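You operate a simulated robot arm through the tools that you are given. There is no shell and no other tool.

The job below is to be done with a simulated robot arm. You get a single attempt, and the scene is never put back.

JOB
Put things in order on the top of the bench with blue legs. At the end: the squat steel weight is on the flat steel dish; the five-hundred gram weight with yellow neck stands where the silver square tin with black lid stood; the silver square tin with black lid stands on top of the grade card with yellow loop; the half kilo weight marked out stands on top of the yellow sticker dispenser (marked "RETEST"); the small weight marked in stands where the squat steel weight stood; whatever was shut is shut again. Leave all else as you found it, and nothing knocked over.

The check looks at the end state, three seconds after you hand in, the way a careful person would. Anything else that was tipped, shoved, dropped, spilled or broken makes it a failure. A push-on lid holds only when it is set on centred and level and pressed home; a screw cap is set on level and turned clockwise until tight.

ROBOT AND FRAMES
A 7-joint arm with a two-finger parallel gripper, fixed in place. Base frame: the origin is at the foot of the arm, x ahead of it, y to its left, z up; the work surface is at about z = 800. Units: mm, rad, N and s.
With the tool pointing down near the work surface it reaches from about 300 to 700 mm from the base axis. Its first joint turns from -1.152 to 1.152 rad. Payload 1.57 kg.
The tool frame sits at the grasp point between the pads (the TCP): z along the fingers, y along the line on which they close. The tips reach 30 mm beyond it. The gripper opens to 110 mm. The fingers are 24 mm wide and 12 mm thick; the gripper's body (48 by 112 mm) begins 78 mm behind the TCP.
Orientation is told as [roll, pitch, yaw] about the base's x, y, z axes, in that order, counted from this pose: with the fingers straight down and closing along the base's y, the tool's x points along the base's -x, its y along +y and its z along -z.

CONTROLS
- The arm moves only by the tool send_rows. Its argument "commands" is a list of rows, each a list of 6 numbers: the shift along the tool's x, y, z in cm, then the turn, a rotation vector about the tool's x, y, z in rad. In form: [[tx, ty, tz, wx, wy, wz], ...]. A call has 1 to 20 rows; each row is the pose to reach, as a shift and turn from the pose commanded when the call began, along the tool's axes at that moment. "gripper" is the finger opening in cm, from 0 to 11, set as the call begins (left out, the last holds). Each row takes 0.2 s and may step no farther than 50 mm and 0.15 rad from the row before; otherwise, or with a gripper value out of range, the whole call is refused. Where a pose cannot be reached the arm comes as near as it can. A force on the tool above 40 N (or 10 N above the force at the start of the call, whichever is more), or a blocked arm, ends the call early, and 0.2 s more pass. The fingers move at their own pace (about 108 mm/s each) and stop on an object; they squeeze with about 41 N. The grip force told is the motor's: it shows also when the fingers shut on nothing. Time passes only in rows, and 0.2 s behind the last, so rows that repeat a pose let the fingers close. The reply holds the time, the measured pose of the TCP, the force on the tool along the base axes, the opening and the grip force, in the units named above and with some noise, with the torque about the TCP (base axes, N m) and any sound that the robot's microphone picked up, and new pictures: "show" is both (left out), scene, wrist or none.
- Cameras (640 x 400 px; columns grow to the right, rows downward): "scene" is fixed at [160.7, -388.7, 1397.5]; the picture's right is [0.82, -0.58, 0.00], its down [-0.37, -0.52, -0.78] and it looks along [0.45, 0.63, -0.63] (base axes); focal length 328 px, centre (320, 200). "wrist" rides on the gripper at [70, 16, -141] in the tool frame; the picture's right is [-0.23, 0.97, 0.00], its down [-0.85, -0.20, -0.48] and it looks along [-0.47, -0.11, 0.88] (tool axes); focal length 222 px, centre (320, 200). There is no depth. A picture from a camera that has moved, and an enlarged one, comes with that camera's place and axes in the base frame and with its lens.
- zoom(camera, box): a new picture of the part [left, top, right, bottom] of that camera's present view, enlarged. The clock stands still meanwhile.
- finish_job(): hands the job in; it is judged then, once.

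Nothing tells you positions but the pictures and the camera data. Unless the task says otherwise, let go and move clear before handing in.

The tools are called after ">>>" as a command line: name --pt "numbers of a row" for each row, then --argument value for the rest, lists and objects as JSON in quotes. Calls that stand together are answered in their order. send_rows: Moves the arm, as the interface text tells. Its arguments: {"type":"object","properties":{"commands":{"type":"array"},"gripper":{"type":"number"},"show":{"type":"string","enum":["both","scene","wrist","none"]}},"required":["commands"]} The other tools are called the same way: zoom (camera, box) takes an enlarged picture of a part of a camera's view; finish_job () hands the job in.

At the start:

```text
time_s: 0.0
position: [422.1, 189.9, 1111.5]
tcp_rot: [0.002, -0.001, -0.001]
contact_force: [0.4, -0.7, 0.5]
torque: [-0.02, 0.0, -0.01]
opening: 109.9
grasp_force: 0.0
```

scene: 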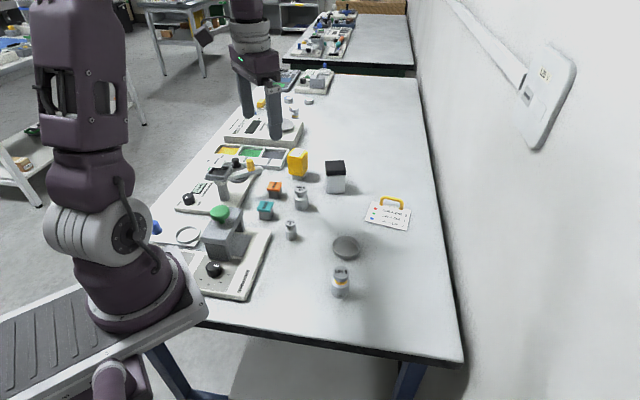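
wrist: 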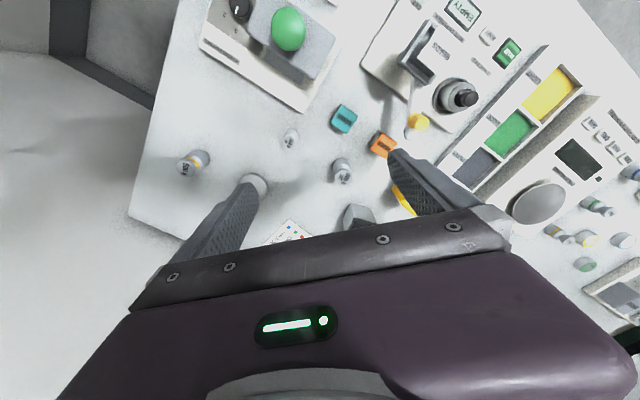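

I see a bench with several weights, a yellow dispenser, a tin with black lid, a card with a yellow loop and a grey dish. I'll zoom in to identify things before moving.

>>> zoom --camera "scene" --box '[240, 130, 440, 310]'

>>> zoom --camera "scene" --box '[250, 140, 350, 202]'

>>> zoom --camera "scene" --box '[310, 180, 420, 310]'

>>> zoom --camera "wrist" --box '[160, 80, 440, 255]'

>>> zoom --camera "scene" --box '[140, 60, 350, 310]'

```text
2.22 times, centred on (340, 220) of scene
camera zoom: at [160.7, -388.7, 1397.5], right [0.82, -0.58, 0.0], down [-0.37, -0.52, -0.78], along [0.45, 0.63, -0.63], focal length 729 px, centre (276, 156)
```

zoom: 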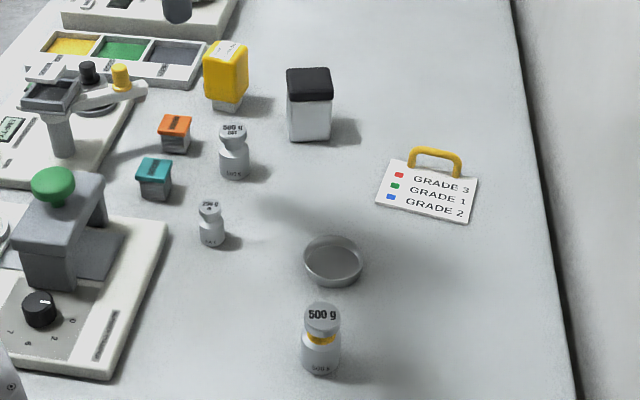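

```text
6.40 times, centred on (300, 171) of scene
camera zoom: at [160.7, -388.7, 1397.5], right [0.82, -0.58, 0.0], down [-0.37, -0.52, -0.78], along [0.45, 0.63, -0.63], focal length 2098 px, centre (448, 386)
```

zoom: 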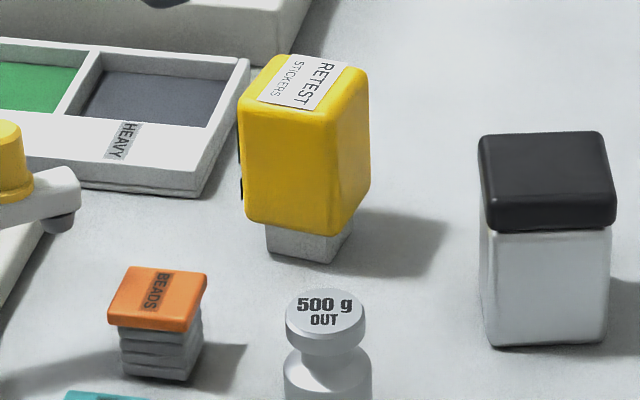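

```text
3.08 times, centred on (365, 245) of scene
camera zoom: at [160.7, -388.7, 1397.5], right [0.82, -0.58, 0.0], down [-0.37, -0.52, -0.78], along [0.45, 0.63, -0.63], focal length 1009 px, centre (182, 62)
```

zoom: 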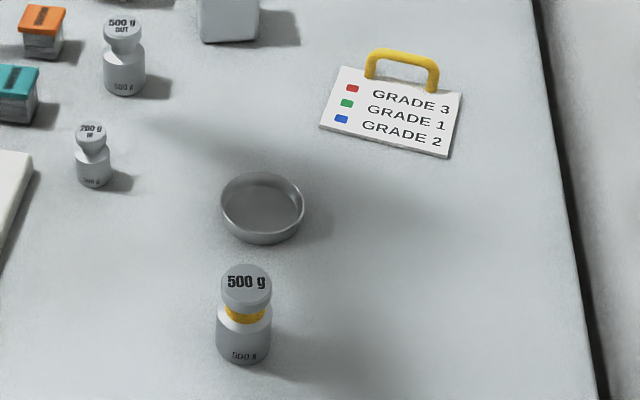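

```text
2.29 times, centred on (300, 168) of wrist
camera zoom: at [352.3, 205.6, 1252.9], right [0.23, 0.97, 0.0], down [0.85, -0.2, 0.48], along [0.47, -0.11, -0.88], focal length 508 px, centre (366, 274)
```

zoom: 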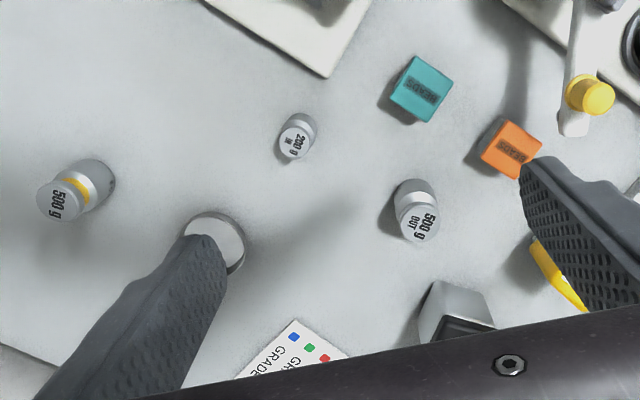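

```text
1.60 times, centred on (245, 185) of scene
camera zoom: at [160.7, -388.7, 1397.5], right [0.82, -0.58, 0.0], down [-0.37, -0.52, -0.78], along [0.45, 0.63, -0.63], focal length 525 px, centre (440, 224)
```

zoom: 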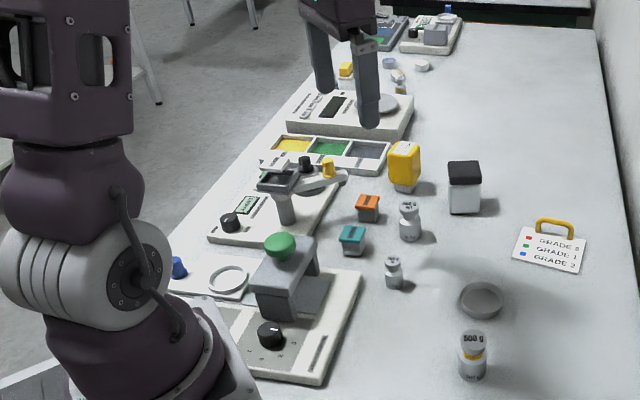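

The squat steel weight and which dish is "the flat steel dish" are not yet clear, so I'll look at the far side of the bench.

>>> zoom --camera "wrist" --box '[480, 100, 640, 340]'

>>> zoom --camera "scene" --box '[220, 60, 350, 150]'

>>> zoom --camera "scene" --box '[140, 130, 300, 310]'

>>> zoom --camera "wrist" --box '[180, 0, 560, 230]'

```text
1.67 times, centred on (560, 220) of wrist
camera zoom: at [352.3, 205.6, 1252.9], right [0.23, 0.97, 0.0], down [0.85, -0.2, 0.48], along [0.47, -0.11, -0.88], focal length 370 px, centre (-80, 167)
```

zoom: 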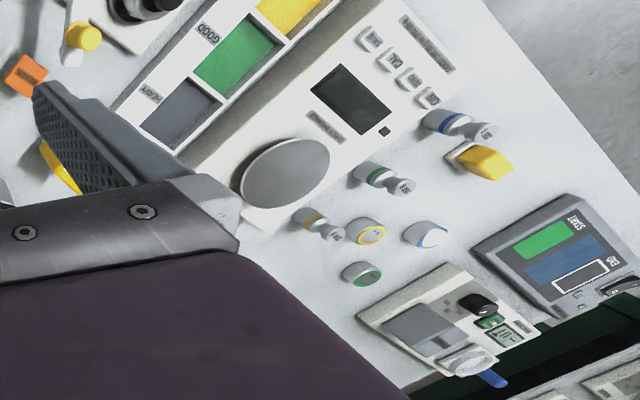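

```text
4.44 times, centred on (285, 105) of scene
camera zoom: at [160.7, -388.7, 1397.5], right [0.82, -0.58, 0.0], down [-0.37, -0.52, -0.78], along [0.45, 0.63, -0.63], focal length 1457 px, centre (476, 622)
```

zoom: 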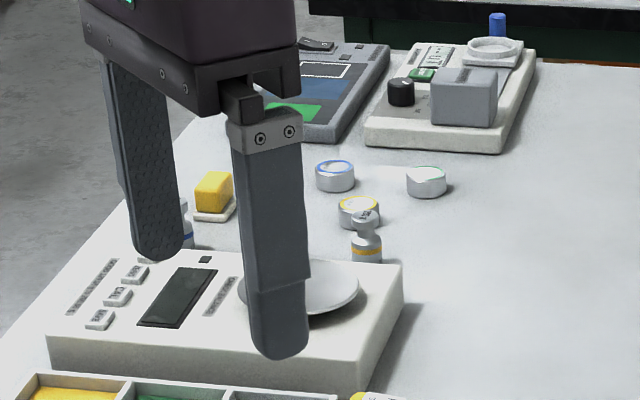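

```text
2.22 times, centred on (220, 220) of scene
camera zoom: at [160.7, -388.7, 1397.5], right [0.82, -0.58, 0.0], down [-0.37, -0.52, -0.78], along [0.45, 0.63, -0.63], focal length 729 px, centre (542, 156)
```

zoom: 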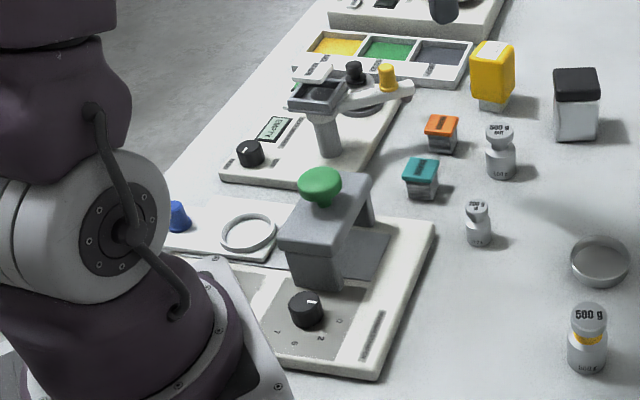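

```text
1.68 times, centred on (370, 115) of wrist
camera zoom: at [352.3, 205.6, 1252.9], right [0.23, 0.97, 0.0], down [0.85, -0.2, 0.48], along [0.47, -0.11, -0.88], focal length 374 px, centre (236, 343)
```

zoom: 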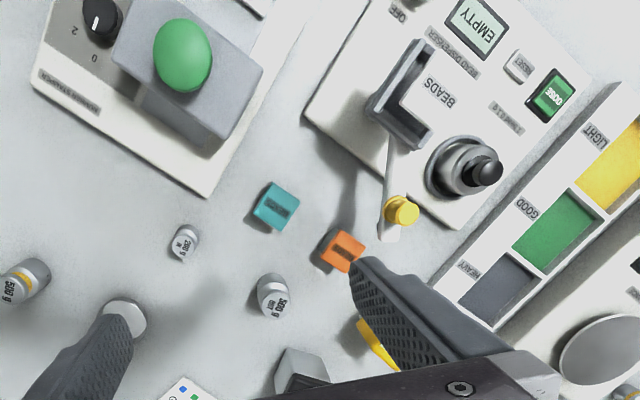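

I need a closer look at the round steel object and anything hidden near the fingers.

>>> zoom --camera "scene" --box '[325, 225, 370, 265]'

>>> zoom --camera "wrist" --box '[235, 160, 285, 210]'

>>> zoom --camera "wrist" --box '[540, 180, 640, 300]'

>>> zoom --camera "scene" --box '[270, 60, 420, 150]'

```text
10.00 times, centred on (348, 245) of scene
camera zoom: at [160.7, -388.7, 1397.5], right [0.82, -0.58, 0.0], down [-0.37, -0.52, -0.78], along [0.45, 0.63, -0.63], focal length 3279 px, centre (45, -250)
```

zoom: 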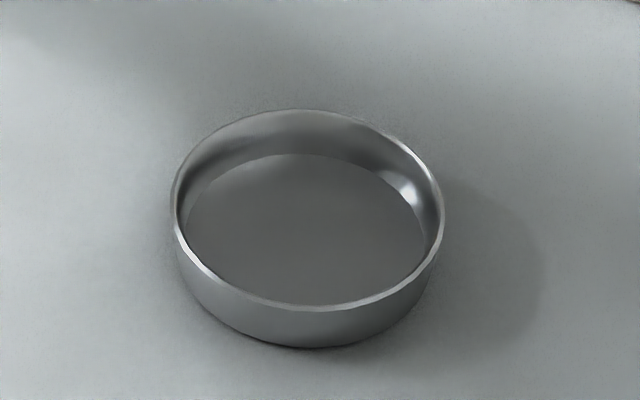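

```text
8.00 times, centred on (260, 185) of wrist
camera zoom: at [352.3, 205.6, 1252.9], right [0.23, 0.97, 0.0], down [0.85, -0.2, 0.48], along [0.47, -0.11, -0.88], focal length 1777 px, centre (800, 320)
```

zoom: 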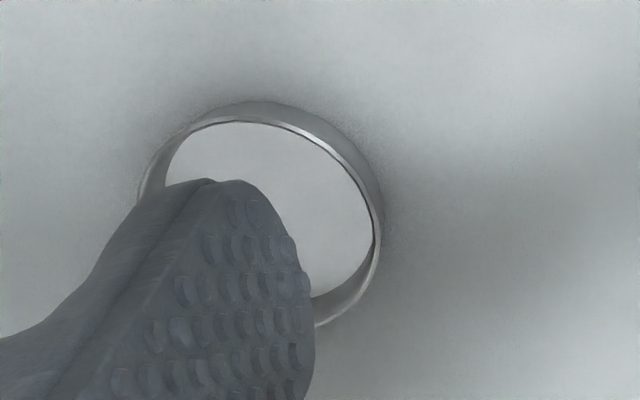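

```text
3.33 times, centred on (590, 240) of wrist
camera zoom: at [352.3, 205.6, 1252.9], right [0.23, 0.97, 0.0], down [0.85, -0.2, 0.48], along [0.47, -0.11, -0.88], focal length 740 px, centre (-580, 67)
```

zoom: 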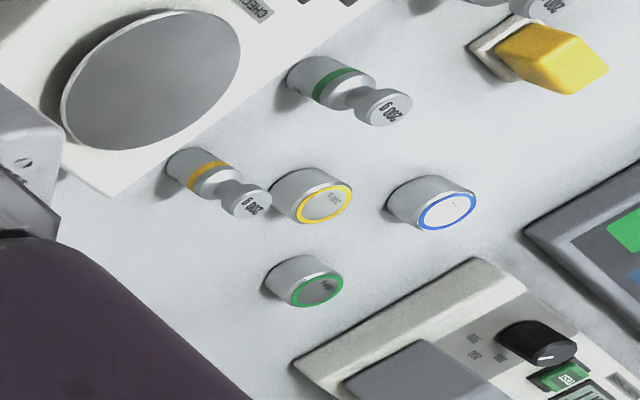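

```text
4.27 times, centred on (345, 105) of scene
camera zoom: at [160.7, -388.7, 1397.5], right [0.82, -0.58, 0.0], down [-0.37, -0.52, -0.78], along [0.45, 0.63, -0.63], focal length 1399 px, centre (213, 605)
```

zoom: 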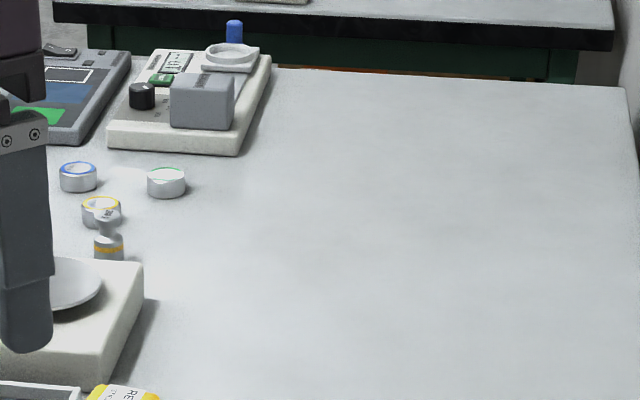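

The bench's near group: yellow‑neck 500 g at about (437,-72), dish at (526,19), IN weight (435,125), OUT weight (517,207), tin (645,220), dispenser (595,347), card (695,50). The squat weight isn't visible yet, so I'll tilt the wrist camera outward to look behind the tin and around.

>>> send_rows --pt "1.0 -3.2 -1 0 -0.12 0" --pt "2.0 -6.5 -2 0 -0.25 0" --pt "3.2 -9.7 -3 0 -0.37 0" --pt "4.2 -13 -3.9 0 -0.5 0"

```text
time_s: 1.0
position: [379.9, 59.0, 1150.1]
tcp_rot: [0.0, -0.5, 0.0]
contact_force: [-0.1, -0.1, -0.9]
torque: [0.01, 0.01, -0.03]
opening: 109.9
grasp_force: 0.1
camera wrist: at [250.7, 75.8, 1241.0], right [0.2, 0.97, 0.11], down [0.52, -0.2, 0.83], along [0.83, -0.11, -0.55], focal length 222 px, centre (320, 200)
```

scene: 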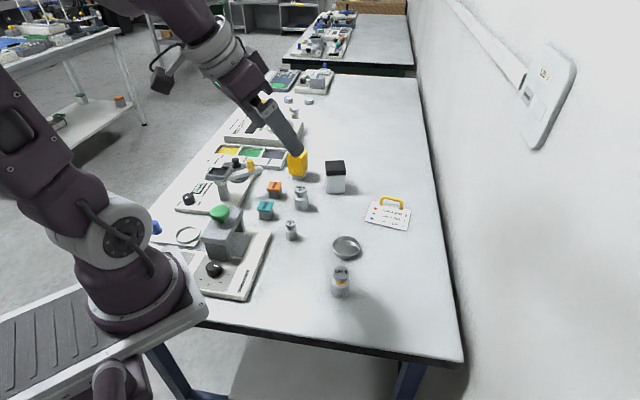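
wrist: 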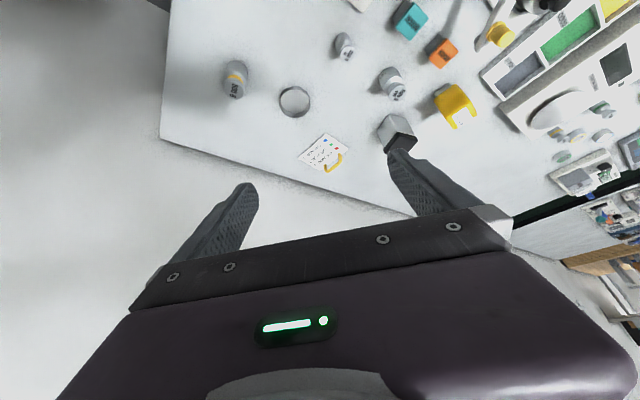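

>>> zoom --camera "wrist" --box '[340, 0, 540, 160]'

>>> zoom --camera "wrist" --box '[200, 20, 420, 190]'

>>> zoom --camera "wrist" --box '[480, 0, 640, 220]'

```text
2.50 times, centred on (440, 80) of wrist
camera zoom: at [250.7, 75.8, 1241.0], right [0.2, 0.97, 0.11], down [0.52, -0.2, 0.83], along [0.83, -0.11, -0.55], focal length 555 px, centre (20, 500)
```

zoom: 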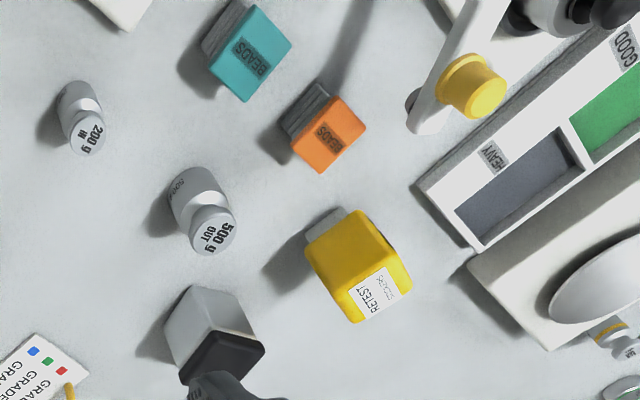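

```text
2.35 times, centred on (310, 105) of wrist
camera zoom: at [250.7, 75.8, 1241.0], right [0.2, 0.97, 0.11], down [0.52, -0.2, 0.83], along [0.83, -0.11, -0.55], focal length 523 px, centre (344, 424)
```

zoom: 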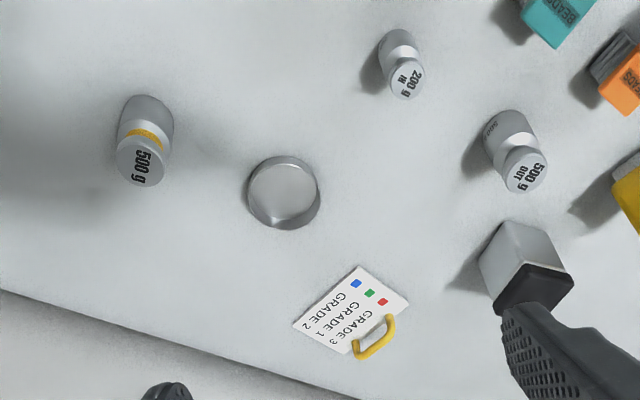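

```text
1.82 times, centred on (560, 110) of wrist
camera zoom: at [250.7, 75.8, 1241.0], right [0.2, 0.97, 0.11], down [0.52, -0.2, 0.83], along [0.83, -0.11, -0.55], focal length 404 px, centre (-116, 364)
```

zoom: 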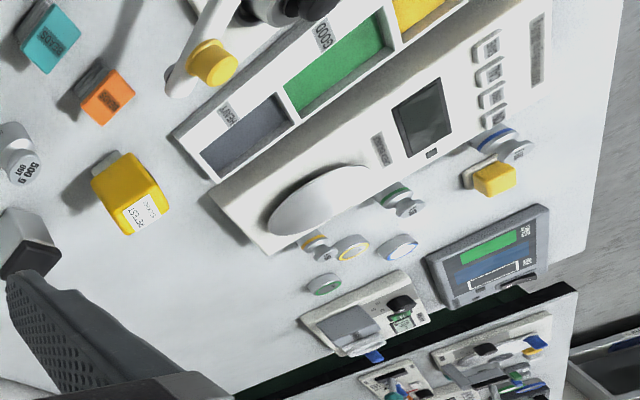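

No squat weight shows behind the tin, so it is probably inside the tin (the shut thing). I'll go above the tin for a closer look.

>>> send_rows --pt "-1.23 2.44 3.11 0 0.0714 0" --pt "-2.46 4.89 6.23 0 0.143 0" --pt "-3.69 7.33 9.34 0 0.214 0" --pt "-4.92 9.77 12.45 0 0.286 0" --pt "-6.15 12.2 15.56 0 0.357 0" --pt "-7.38 14.66 18.68 0 0.429 0" --pt "-8.61 17.1 21.79 0 0.5 0" --pt "-8.61 17.1 21.79 0 0.5 0"

```text
time_s: 2.8
position: [559.7, 230.1, 1000.2]
tcp_rot: [0.001, 0.002, -0.001]
contact_force: [0.2, 0.2, 0.1]
torque: [0.01, -0.01, 0.01]
opening: 110.0
grasp_force: 0.1
camera wrist: at [489.7, 247.1, 1141.9], right [0.23, 0.97, 0.0], down [0.86, -0.2, 0.48], along [0.46, -0.11, -0.88], focal length 222 px, centre (320, 200)
```

scene: 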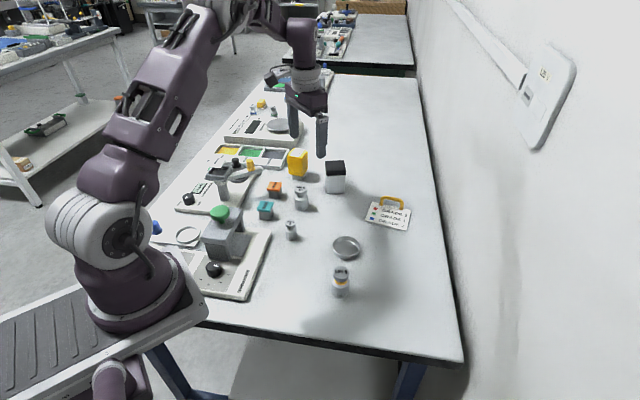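
wrist: 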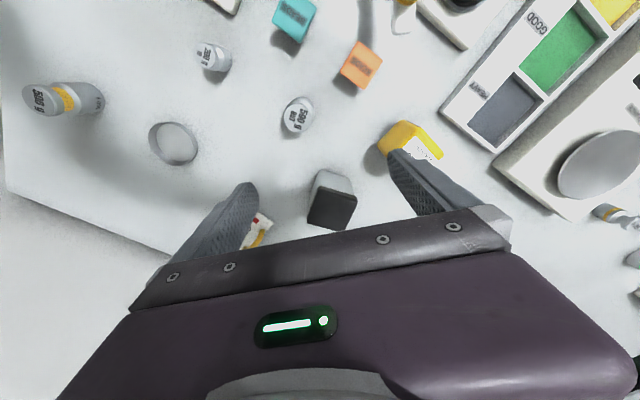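

>>> zoom --camera "wrist" --box '[260, 140, 380, 250]'

>>> zoom --camera "scene" --box '[290, 150, 370, 200]'

>>> zoom --camera "wrist" --box '[180, 0, 460, 175]'

```text
3.64 times, centred on (320, 195) of wrist
camera zoom: at [489.7, 247.1, 1141.9], right [0.23, 0.97, 0.0], down [0.86, -0.2, 0.48], along [0.46, -0.11, -0.88], focal length 808 px, centre (320, 218)
```

zoom: 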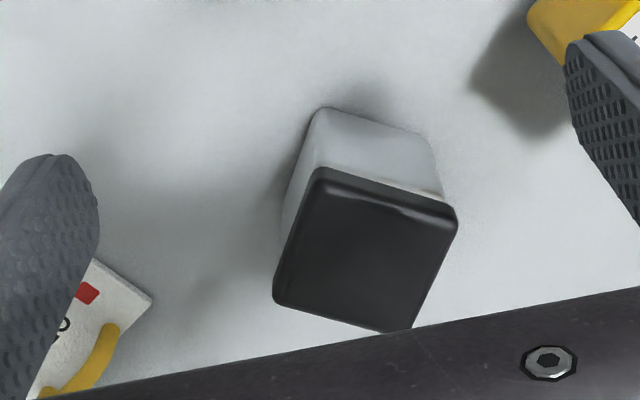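

```text
8.00 times, centred on (330, 175) of scene
camera zoom: at [160.7, -388.7, 1397.5], right [0.82, -0.58, 0.0], down [-0.37, -0.52, -0.78], along [0.45, 0.63, -0.63], focal length 2623 px, centre (240, 400)
```

zoom: 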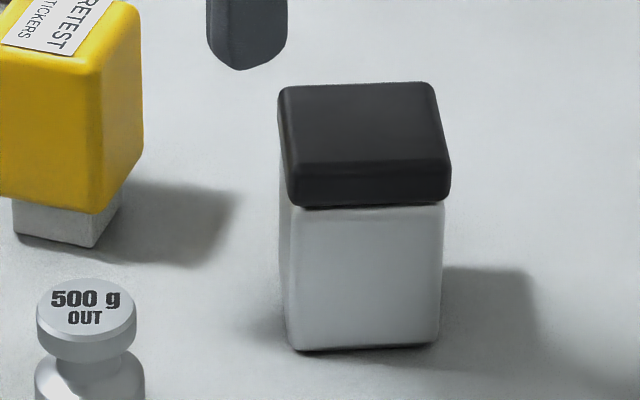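

```text
2.29 times, centred on (320, 88) of wrist
camera zoom: at [489.7, 247.1, 1141.9], right [0.23, 0.97, 0.0], down [0.86, -0.2, 0.48], along [0.46, -0.11, -0.88], focal length 508 px, centre (320, 457)
```

zoom: 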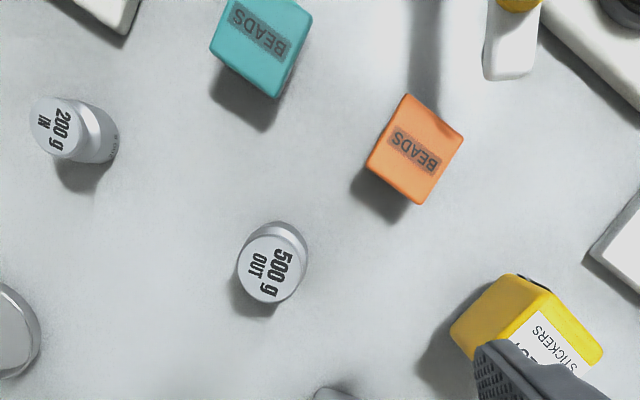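

I see the tin at about (648,228), lid top near z≈883, turned about −30°. I'll go above it with the fingers lined up with its sides to look closer before gripping the lid.

>>> send_rows --pt "-2.2 0 1.5 0 0 0.13" --pt "-4.4 -0.1 3.0 0 0 0.26" --pt "-6.6 -0.1 4.5 0 0 0.39" --pt "-8.8 -0.2 6.0 0 0 0.52" --pt "-8.8 -0.2 6.0 0 0 0.52"

```text
time_s: 4.0
position: [648.2, 228.0, 940.0]
tcp_rot: [0.002, 0.0, -0.522]
contact_force: [-0.3, 0.4, 0.6]
torque: [0.01, -0.04, 0.0]
opening: 110.1
grasp_force: 0.0
camera wrist: at [595.4, 277.1, 1081.2], right [0.68, 0.73, 0.0], down [0.64, -0.6, 0.48], along [0.35, -0.33, -0.88], focal length 222 px, centre (320, 200)
```

scene: 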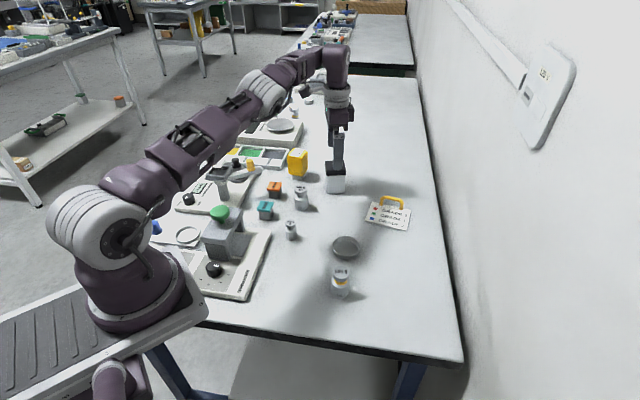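
wrist: 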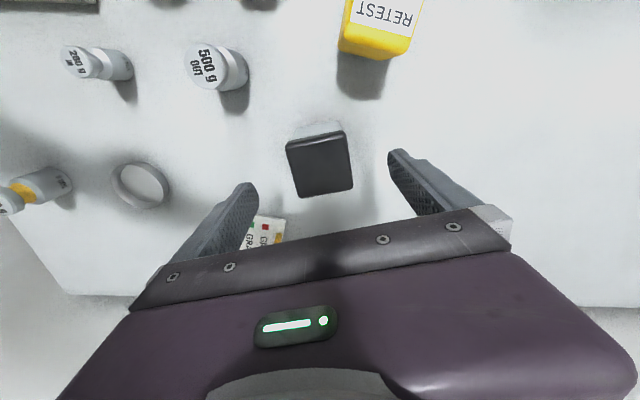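

>>> zoom --camera "wrist" --box '[260, 100, 420, 220]'

>>> zoom --camera "scene" --box '[310, 130, 370, 200]'

```text
3.33 times, centred on (340, 160) of wrist
camera zoom: at [595.4, 277.1, 1081.2], right [0.68, 0.73, 0.0], down [0.64, -0.6, 0.48], along [0.35, -0.33, -0.88], focal length 740 px, centre (253, 333)
```

zoom: 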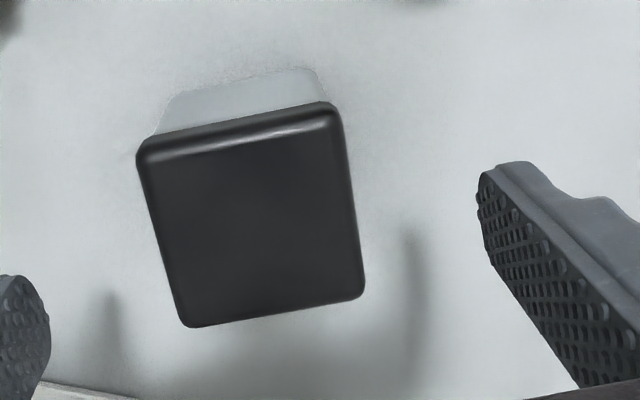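

```text
5.71 times, centred on (340, 165) of scene
camera zoom: at [160.7, -388.8, 1397.5], right [0.82, -0.58, 0.0], down [-0.37, -0.52, -0.78], along [0.45, 0.63, -0.63], focal length 1874 px, centre (206, 400)
```

zoom: 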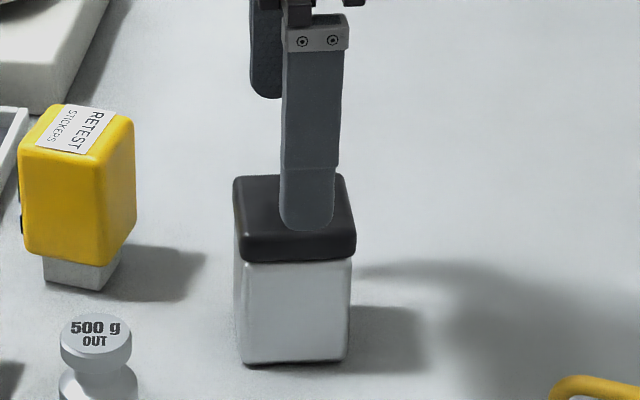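

The lid is centred between the fingers (about 1.7 mm off), so I'll lower onto the lid rim only, close, and then test the pull upward.

>>> send_rows --pt "-0.17 0 2.2 0 0 0" --pt "-0.17 0 4.4 0 0 0" --pt "-0.17 0 4.4 0 0 0" --gripper 8.0 --show "scene"

>>> zoom --camera "scene" --box '[310, 130, 370, 200]'

>>> zoom --camera "wrist" --box '[220, 100, 420, 240]'

```text
time_s: 4.8
position: [649.8, 226.4, 897.4]
tcp_rot: [0.0, 0.001, -0.521]
contact_force: [1.5, -0.5, 0.4]
torque: [0.01, -0.05, 0.01]
opening: 79.9
grasp_force: 0.2
```

scene: 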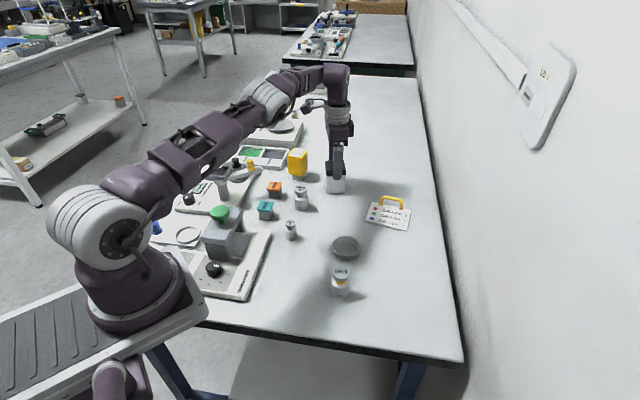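

```text
5.71 times, centred on (340, 165) of scene
camera zoom: at [160.7, -388.7, 1397.5], right [0.82, -0.58, 0.0], down [-0.37, -0.52, -0.78], along [0.45, 0.63, -0.63], focal length 1874 px, centre (206, 400)
```

zoom: 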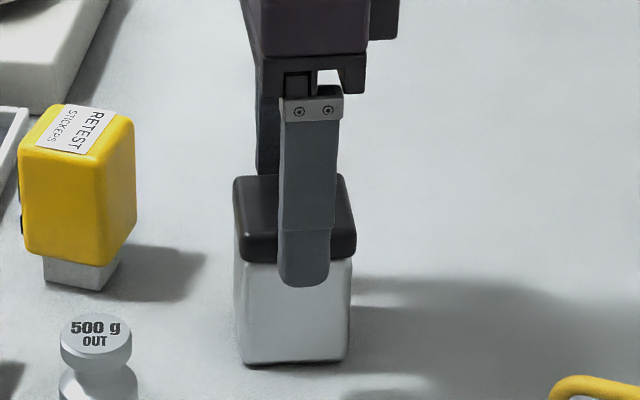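

```text
2.86 times, centred on (320, 170) of wrist
camera zoom: at [597.3, 276.4, 1037.8], right [0.68, 0.73, 0.0], down [0.64, -0.6, 0.48], along [0.35, -0.33, -0.88], focal length 635 px, centre (320, 286)
```

zoom: 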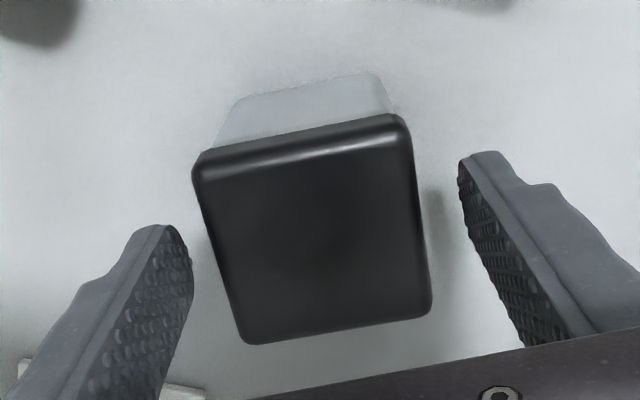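

>>> send_rows --pt "0 0 0 0 0 0" --pt "0 0 0 0 0 0" --pt "0 0 0 0 0 0" --gripper 4.0 --show "none"

>>> zoom --camera "scene" --box '[310, 130, 370, 200]'

>>> zoom --camera "wrist" --box '[220, 100, 420, 240]'

```text
time_s: 5.6
position: [650.8, 227.4, 897.1]
tcp_rot: [0.001, -0.001, -0.521]
contact_force: [0.1, -0.2, 0.8]
torque: [-0.18, 0.03, 0.03]
opening: 57.1
grasp_force: 40.9
```

```text
5.71 times, centred on (340, 165) of scene
camera zoom: at [160.7, -388.8, 1397.5], right [0.82, -0.58, 0.0], down [-0.37, -0.52, -0.78], along [0.45, 0.63, -0.63], focal length 1874 px, centre (206, 400)
```

zoom: 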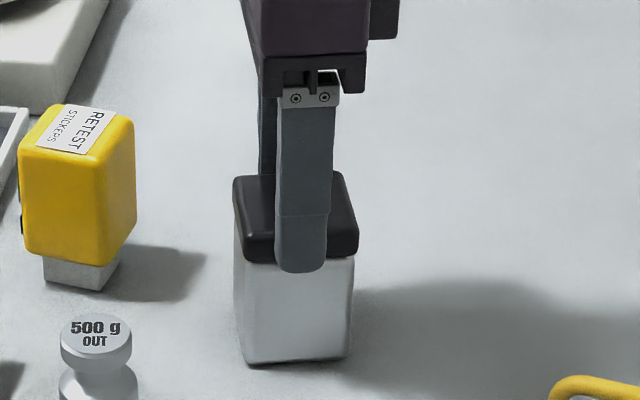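

```text
2.86 times, centred on (320, 170) of wrist
camera zoom: at [597.3, 276.4, 1038.0], right [0.68, 0.73, 0.0], down [0.64, -0.6, 0.48], along [0.35, -0.33, -0.88], focal length 635 px, centre (320, 286)
```

zoom: 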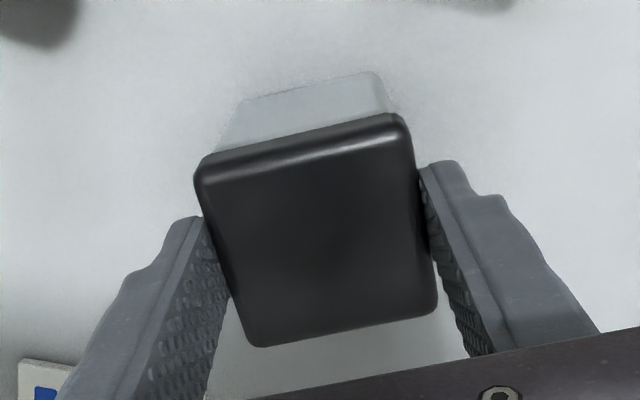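

Lid is gripped (57 mm). Now I'll pull straight up slowly and check whether the tin stays.

>>> send_rows --pt "0 0 -0.3 0 0 0" --pt "0 0 -0.6 0 0 0" --pt "0 0 -0.9 0 0 0" --pt "0 0 -1.2 0 0 0" --show "none"

>>> zoom --camera "scene" --box '[310, 130, 370, 200]'

```text
time_s: 6.6
position: [649.2, 227.0, 907.5]
tcp_rot: [0.001, 0.001, -0.52]
contact_force: [-0.7, -0.8, 0.5]
torque: [-0.03, 0.04, -0.03]
opening: 57.8
grasp_force: 14.4
```

```text
5.71 times, centred on (340, 165) of scene
camera zoom: at [160.7, -388.7, 1397.5], right [0.82, -0.58, 0.0], down [-0.37, -0.52, -0.78], along [0.45, 0.63, -0.63], focal length 1874 px, centre (206, 400)
```

zoom: 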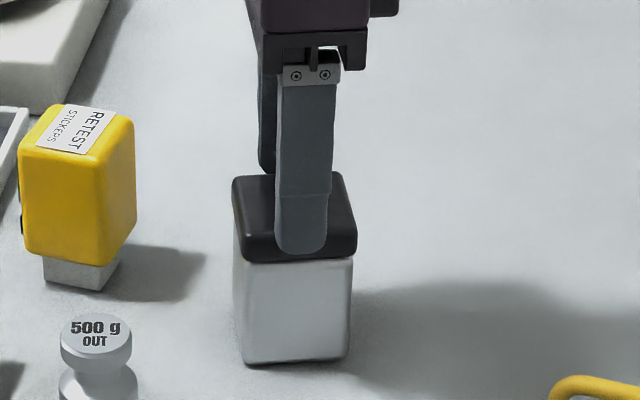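

The fingers slipped up the lid; nothing moved. I'll take a deeper grip with the full pads on the lid and try again.

>>> send_rows --pt "0 0 0 0 0 0" --pt "0 0 0 0 0 0" --pt "0 0 1.7 0 0 0" --pt "0 0 3.4 0 0 0" --pt "0 0 3.4 0 0 0" --gripper 7.5 --show "none"

>>> send_rows --pt "0 0 0 0 0 0" --pt "0 0 0 0 0 0" --pt "0 0 0 0 0 0" --gripper 4.0 --show "none"

>>> zoom --camera "scene" --box '[310, 130, 370, 200]'

>>> zoom --camera "wrist" --box '[220, 100, 420, 240]'

```text
time_s: 7.8
position: [649.0, 226.1, 874.8]
tcp_rot: [0.0, 0.001, -0.518]
contact_force: [-0.3, 0.4, -0.5]
torque: [-0.03, -0.03, 0.02]
opening: 75.0
grasp_force: 0.0
```

```text
time_s: 8.6
position: [650.5, 228.0, 873.9]
tcp_rot: [0.0, 0.001, -0.519]
contact_force: [-0.3, -0.1, -0.5]
torque: [-0.03, 0.02, -0.01]
opening: 57.5
grasp_force: 40.7
```

```text
5.71 times, centred on (340, 165) of scene
camera zoom: at [160.7, -388.7, 1397.5], right [0.82, -0.58, 0.0], down [-0.37, -0.52, -0.78], along [0.45, 0.63, -0.63], focal length 1874 px, centre (206, 400)
```

zoom: 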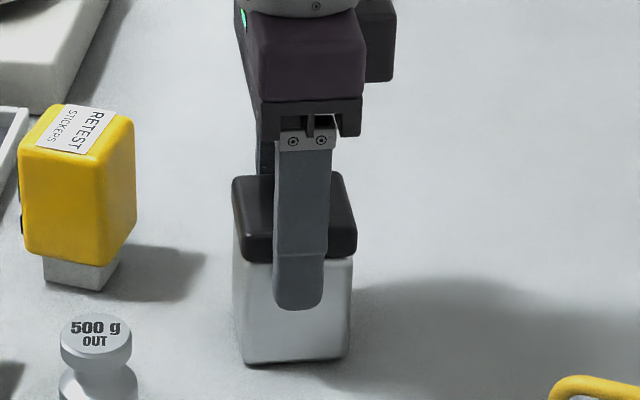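

```text
2.86 times, centred on (320, 170) of wrist
camera zoom: at [596.7, 276.6, 1015.6], right [0.68, 0.73, 0.0], down [0.64, -0.6, 0.48], along [0.35, -0.33, -0.88], focal length 635 px, centre (320, 286)
```

zoom: 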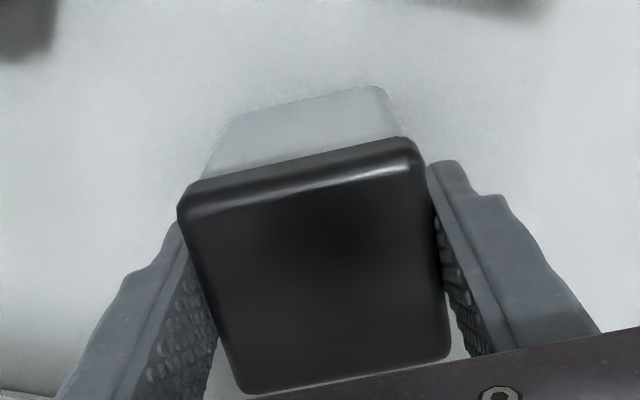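

>>> send_rows --pt "0 0 -0.3 0 0 0" --pt "0 0 -0.6 0 0 0" --show "none"

>>> zoom --camera "scene" --box '[310, 130, 370, 200]'

```text
time_s: 9.2
position: [648.0, 228.3, 881.0]
tcp_rot: [0.001, -0.001, -0.519]
contact_force: [0.1, -0.7, -1.6]
torque: [0.01, 0.0, 0.0]
opening: 57.7
grasp_force: 40.3
```

```text
5.71 times, centred on (340, 165) of scene
camera zoom: at [160.7, -388.7, 1397.5], right [0.82, -0.58, 0.0], down [-0.37, -0.52, -0.78], along [0.45, 0.63, -0.63], focal length 1874 px, centre (206, 400)
```

zoom: 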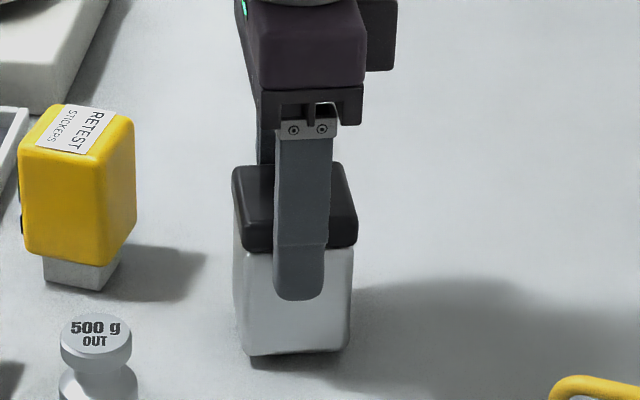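

The whole tin lifts with the lid and feels light. I'll raise it a little more and hold still for a clean weight reading, then shake it gently to hear whether something is inside.

>>> send_rows --pt "0 0 -1 0 0 0" --pt "0 0 -2 0 0 0" --pt "0 0 -2 0 0 0" --pt "0 0 -2 0 0 0" --pt "0 0 -2 0 0 0" --show "none"

>>> send_rows --pt "0 0 0 0 0 0" --pt "0 0 0 0 0 0" --show "none"

>>> send_rows --pt "0 1.5 0 0 0 0" --pt "0 -1.5 0 0 0 0" --pt "0 1.5 0 0 0 0" --pt "0 -1.5 0 0 0 0" --pt "0 0 0 0 0 0" --show "both"

```text
time_s: 10.4
position: [650.1, 227.4, 901.6]
tcp_rot: [0.0, 0.0, -0.522]
contact_force: [0.1, -0.5, -1.3]
torque: [0.0, 0.0, 0.02]
opening: 57.7
grasp_force: 41.2
```

```text
time_s: 11.0
position: [650.5, 228.2, 901.4]
tcp_rot: [0.001, 0.0, -0.519]
contact_force: [-0.2, -0.1, -1.3]
torque: [0.03, 0.0, -0.03]
opening: 57.8
grasp_force: 41.4
```

```text
time_s: 12.2
position: [649.9, 228.0, 901.7]
tcp_rot: [-0.001, -0.001, -0.521]
contact_force: [-0.1, 0.9, -0.8]
torque: [-0.01, 0.02, 0.0]
opening: 57.3
grasp_force: 41.1
out of reach, approached as far as the arm can: row 1, 3
camera wrist: at [597.8, 275.8, 1042.7], right [0.68, 0.73, 0.0], down [0.64, -0.6, 0.48], along [0.35, -0.33, -0.88], focal length 222 px, centre (320, 200)
```

scene: 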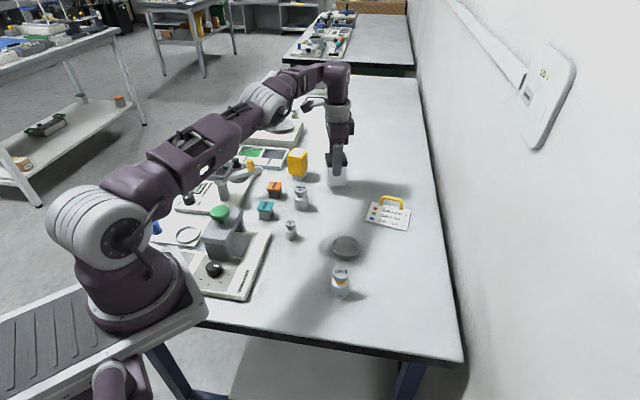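
wrist: 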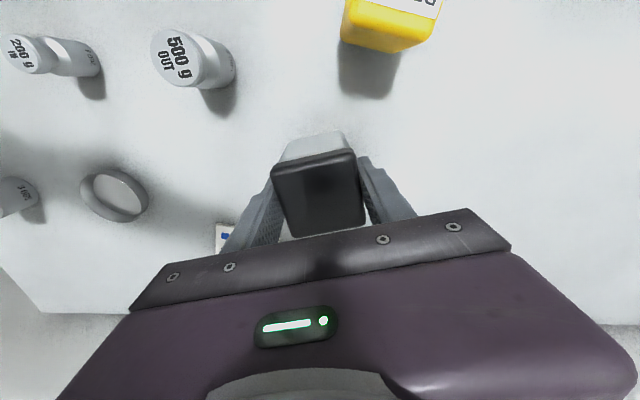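

The tin weighs only about 130 g with no rattle, so it is likely just a solid-lidded tin with nothing inside. I'll set it back exactly where it was and search elsewhere for the squat weight.

>>> send_rows --pt "0 0 1.2 0 0 0" --pt "0 0 2.2 0 0 0" --pt "0 0 2.6 0 0 0" --pt "0 0 2.65 0 0 0" --show "none"

>>> send_rows --pt "0 0 0 0 0 0" --pt "0 0 0 0 0 0" --pt "0 0 0 0 0 0" --gripper 8.0 --show "both"

>>> zoom --camera "scene" --box '[310, 130, 370, 200]'

```text
time_s: 13.2
position: [651.3, 227.5, 874.8]
tcp_rot: [0.0, -0.001, -0.519]
contact_force: [-0.9, 0.4, -1.3]
torque: [0.05, 0.06, 0.02]
opening: 57.5
grasp_force: 41.3
```

```text
time_s: 14.0
position: [650.7, 226.6, 874.6]
tcp_rot: [-0.001, 0.0, -0.521]
contact_force: [0.8, -0.4, 0.3]
torque: [0.0, 0.01, 0.02]
opening: 80.2
grasp_force: 0.0
camera wrist: at [597.6, 276.3, 1015.6], right [0.68, 0.73, 0.0], down [0.64, -0.6, 0.48], along [0.35, -0.33, -0.88], focal length 222 px, centre (320, 200)
```

scene: 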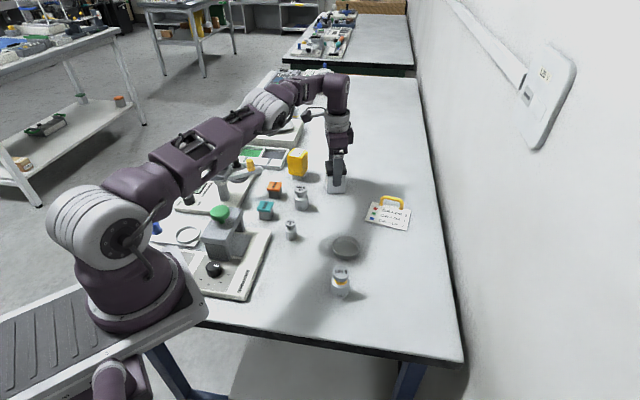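
wrist: 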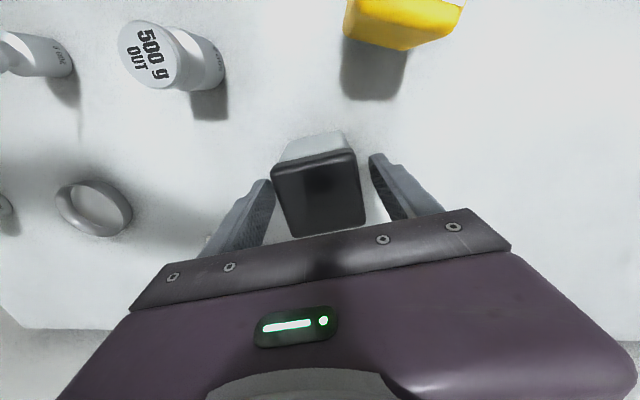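

```text
5.71 times, centred on (340, 165) of scene
camera zoom: at [160.7, -388.7, 1397.5], right [0.82, -0.58, 0.0], down [-0.37, -0.52, -0.78], along [0.45, 0.63, -0.63], focal length 1874 px, centre (206, 400)
```

zoom: 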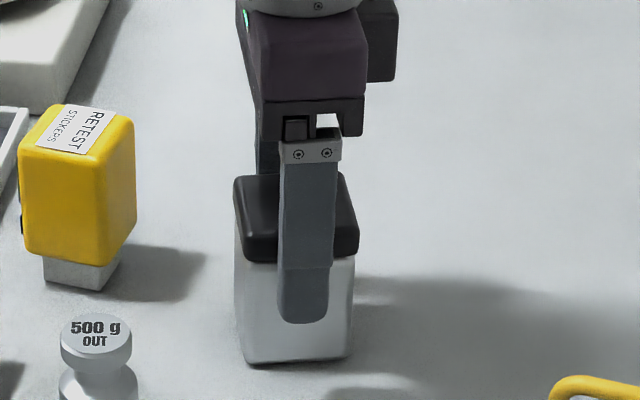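

The tin is back exactly in its spot. Now I'll rise and look toward the base and the left side of the bench.

>>> send_rows --pt "0 0 -4 0 0 0" --pt "0 0 -8 0 0 0" --pt "3 -2.2 -11 0 0 -0.1" --pt "6 -4.4 -14 0 0 -0.2" --pt "9 -6.6 -17 0 0 -0.3" --pt "12 -8.9 -20 0 0 -0.4" --pt "15 -11.1 -22 0 0 -0.5" --pt "17.7 -13.3 -22.5 0 0 -0.52" --gripper 11 --show "none"

>>> send_rows --pt "0 0 0 0 0.14 0" --pt "0 0 0 0 0.28 0" --pt "0 0 0 0 0.42 0" --pt "0 0 0 0 0.56 0" --pt "0 0 0 0 0.7 0" --pt "0 0 0 0 0.8 0"

```text
time_s: 15.8
position: [430.1, 200.0, 1098.8]
tcp_rot: [0.0, -0.001, -0.001]
contact_force: [-0.8, -0.2, -0.2]
torque: [0.02, -0.01, -0.02]
opening: 110.0
grasp_force: 0.0
```

```text
time_s: 17.2
position: [428.3, 200.0, 1097.3]
tcp_rot: [-0.016, 0.789, -0.005]
contact_force: [0.0, 0.9, -0.1]
torque: [-0.01, 0.01, -0.07]
opening: 110.0
grasp_force: 0.1
out of reach, approached as far as the arm can: row 6
camera wrist: at [478.9, 218.0, 1245.0], right [0.16, 0.97, -0.17], down [0.94, -0.2, -0.27], along [-0.29, -0.12, -0.95], focal length 222 px, centre (320, 200)
```

scene: 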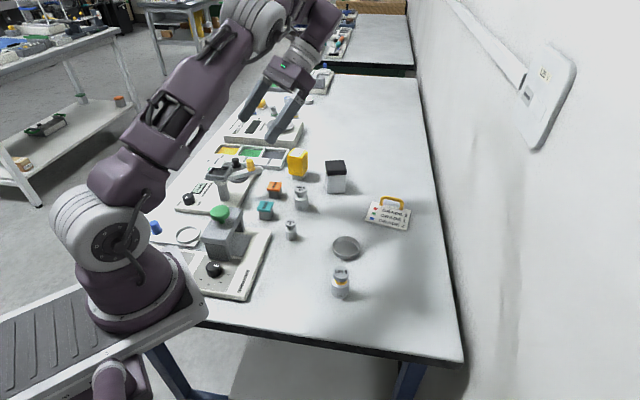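
wrist: 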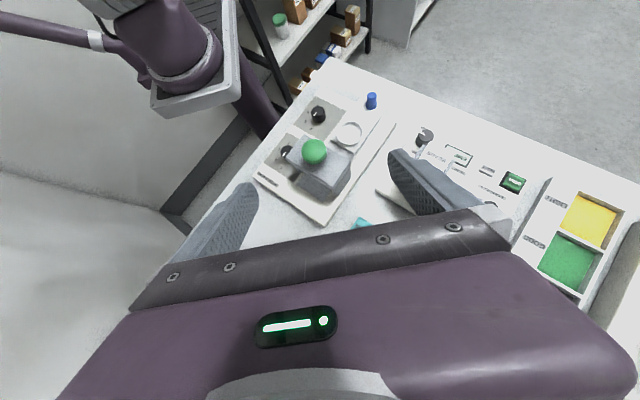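

>>> zoom --camera "wrist" --box '[240, 50, 440, 230]'

>>> zoom --camera "wrist" --box '[380, 90, 640, 290]'

>>> zoom --camera "scene" --box '[220, 60, 350, 150]'

>>> zoom --camera "scene" --box '[140, 140, 280, 310]'

```text
2.22 times, centred on (340, 140) of wrist
camera zoom: at [478.9, 218.0, 1245.0], right [0.16, 0.97, -0.17], down [0.94, -0.2, -0.27], along [-0.29, -0.12, -0.95], focal length 494 px, centre (276, 333)
```

zoom: 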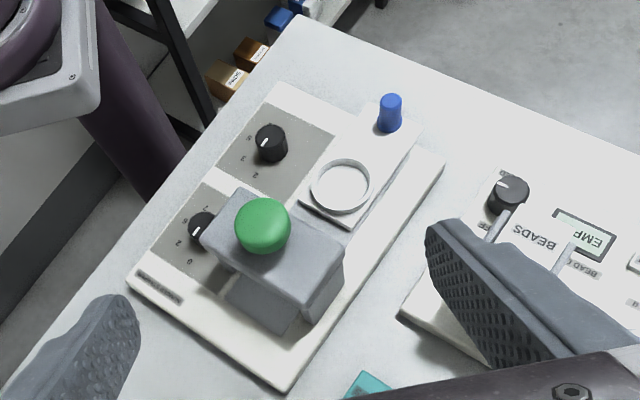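

```text
2.00 times, centred on (510, 190) of wrist
camera zoom: at [478.9, 218.0, 1245.0], right [0.16, 0.97, -0.17], down [0.94, -0.2, -0.27], along [-0.29, -0.12, -0.95], focal length 444 px, centre (-60, 220)
```

zoom: 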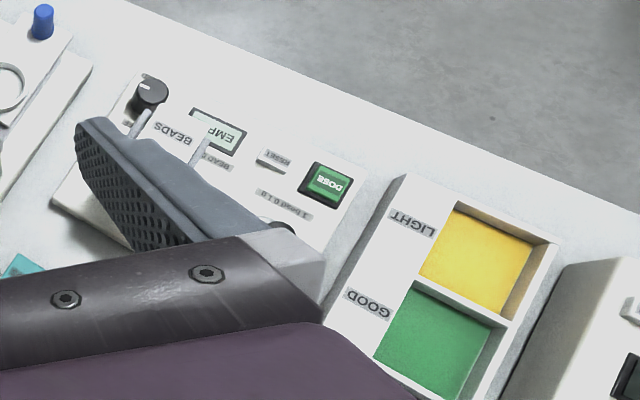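

```text
4.44 times, centred on (285, 105) of scene
camera zoom: at [160.7, -388.7, 1397.5], right [0.82, -0.58, 0.0], down [-0.37, -0.52, -0.78], along [0.45, 0.63, -0.63], focal length 1457 px, centre (476, 622)
```

zoom: 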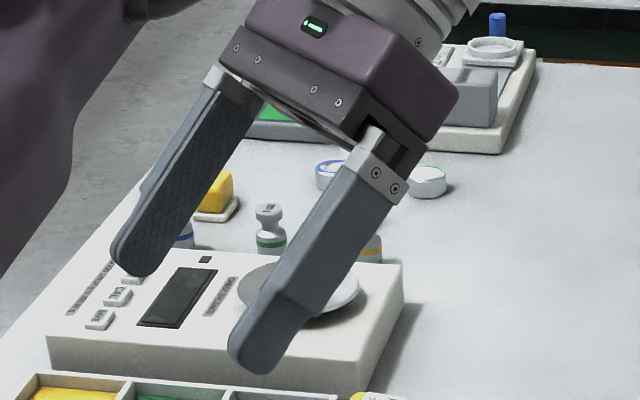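

```text
2.35 times, centred on (210, 225) of scene
camera zoom: at [160.7, -388.7, 1397.5], right [0.82, -0.58, 0.0], down [-0.37, -0.52, -0.78], along [0.45, 0.63, -0.63], focal length 771 px, centre (579, 141)
```

zoom: 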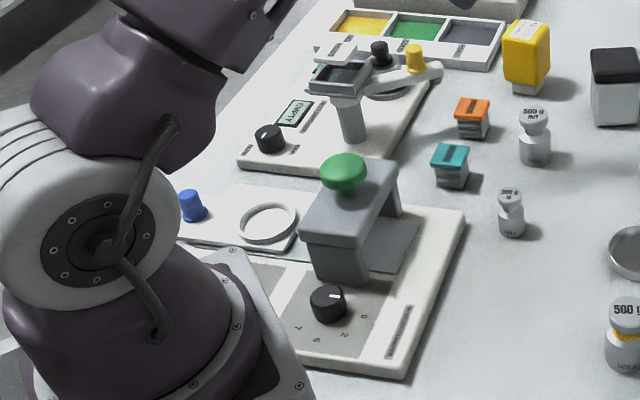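

Still no squat weight in the open. I'll look closely at the bead dispenser and under the press arch.

>>> send_rows --pt "0 0 0 0 -0.14 0" --pt "0 0 0 0 -0.28 0" --pt "0 0 0 0 -0.42 0" --pt "0 0 0 0 -0.56 0" --pt "0 0 0 0 -0.7 0" --pt "0 0 0 0 -0.8 0" --show "none"

>>> send_rows --pt "1.5 1.5 1 0 0 -0.13" --pt "3 3 2 0 0 -0.26" --pt "4.5 4.5 3 0 0 -0.39" --pt "6 6 4 0 0 -0.52" --pt "7.5 7.5 5 0 0 -0.65" --pt "9 9 5 0 0 -0.78" --pt "10 10 5 0 0 -0.9" --show "wrist"

```text
time_s: 18.6
position: [428.0, 199.7, 1095.8]
tcp_rot: [-0.001, -0.003, 0.0]
contact_force: [-0.1, 0.0, 0.7]
torque: [-0.03, 0.01, 0.0]
opening: 110.2
grasp_force: 0.0
```

```text
time_s: 20.2
position: [327.1, 300.5, 1045.0]
tcp_rot: [0.001, -0.001, 0.902]
contact_force: [-0.3, -0.7, 0.7]
torque: [-0.03, -0.02, -0.02]
opening: 110.0
grasp_force: 0.2
camera wrist: at [271.0, 255.7, 1186.7], right [-0.62, 0.78, 0.0], down [0.69, 0.55, 0.48], along [0.37, 0.3, -0.88], focal length 222 px, centre (320, 200)
```

wrist: 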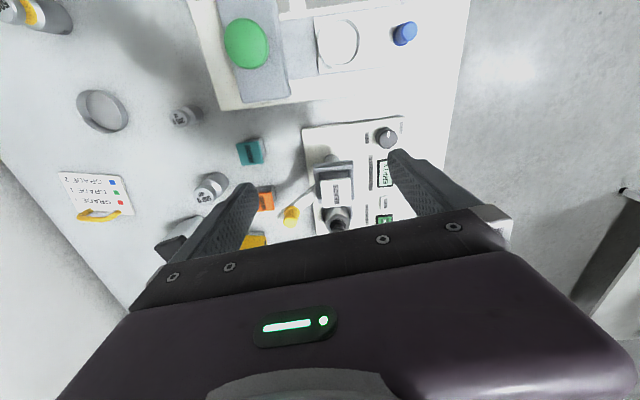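

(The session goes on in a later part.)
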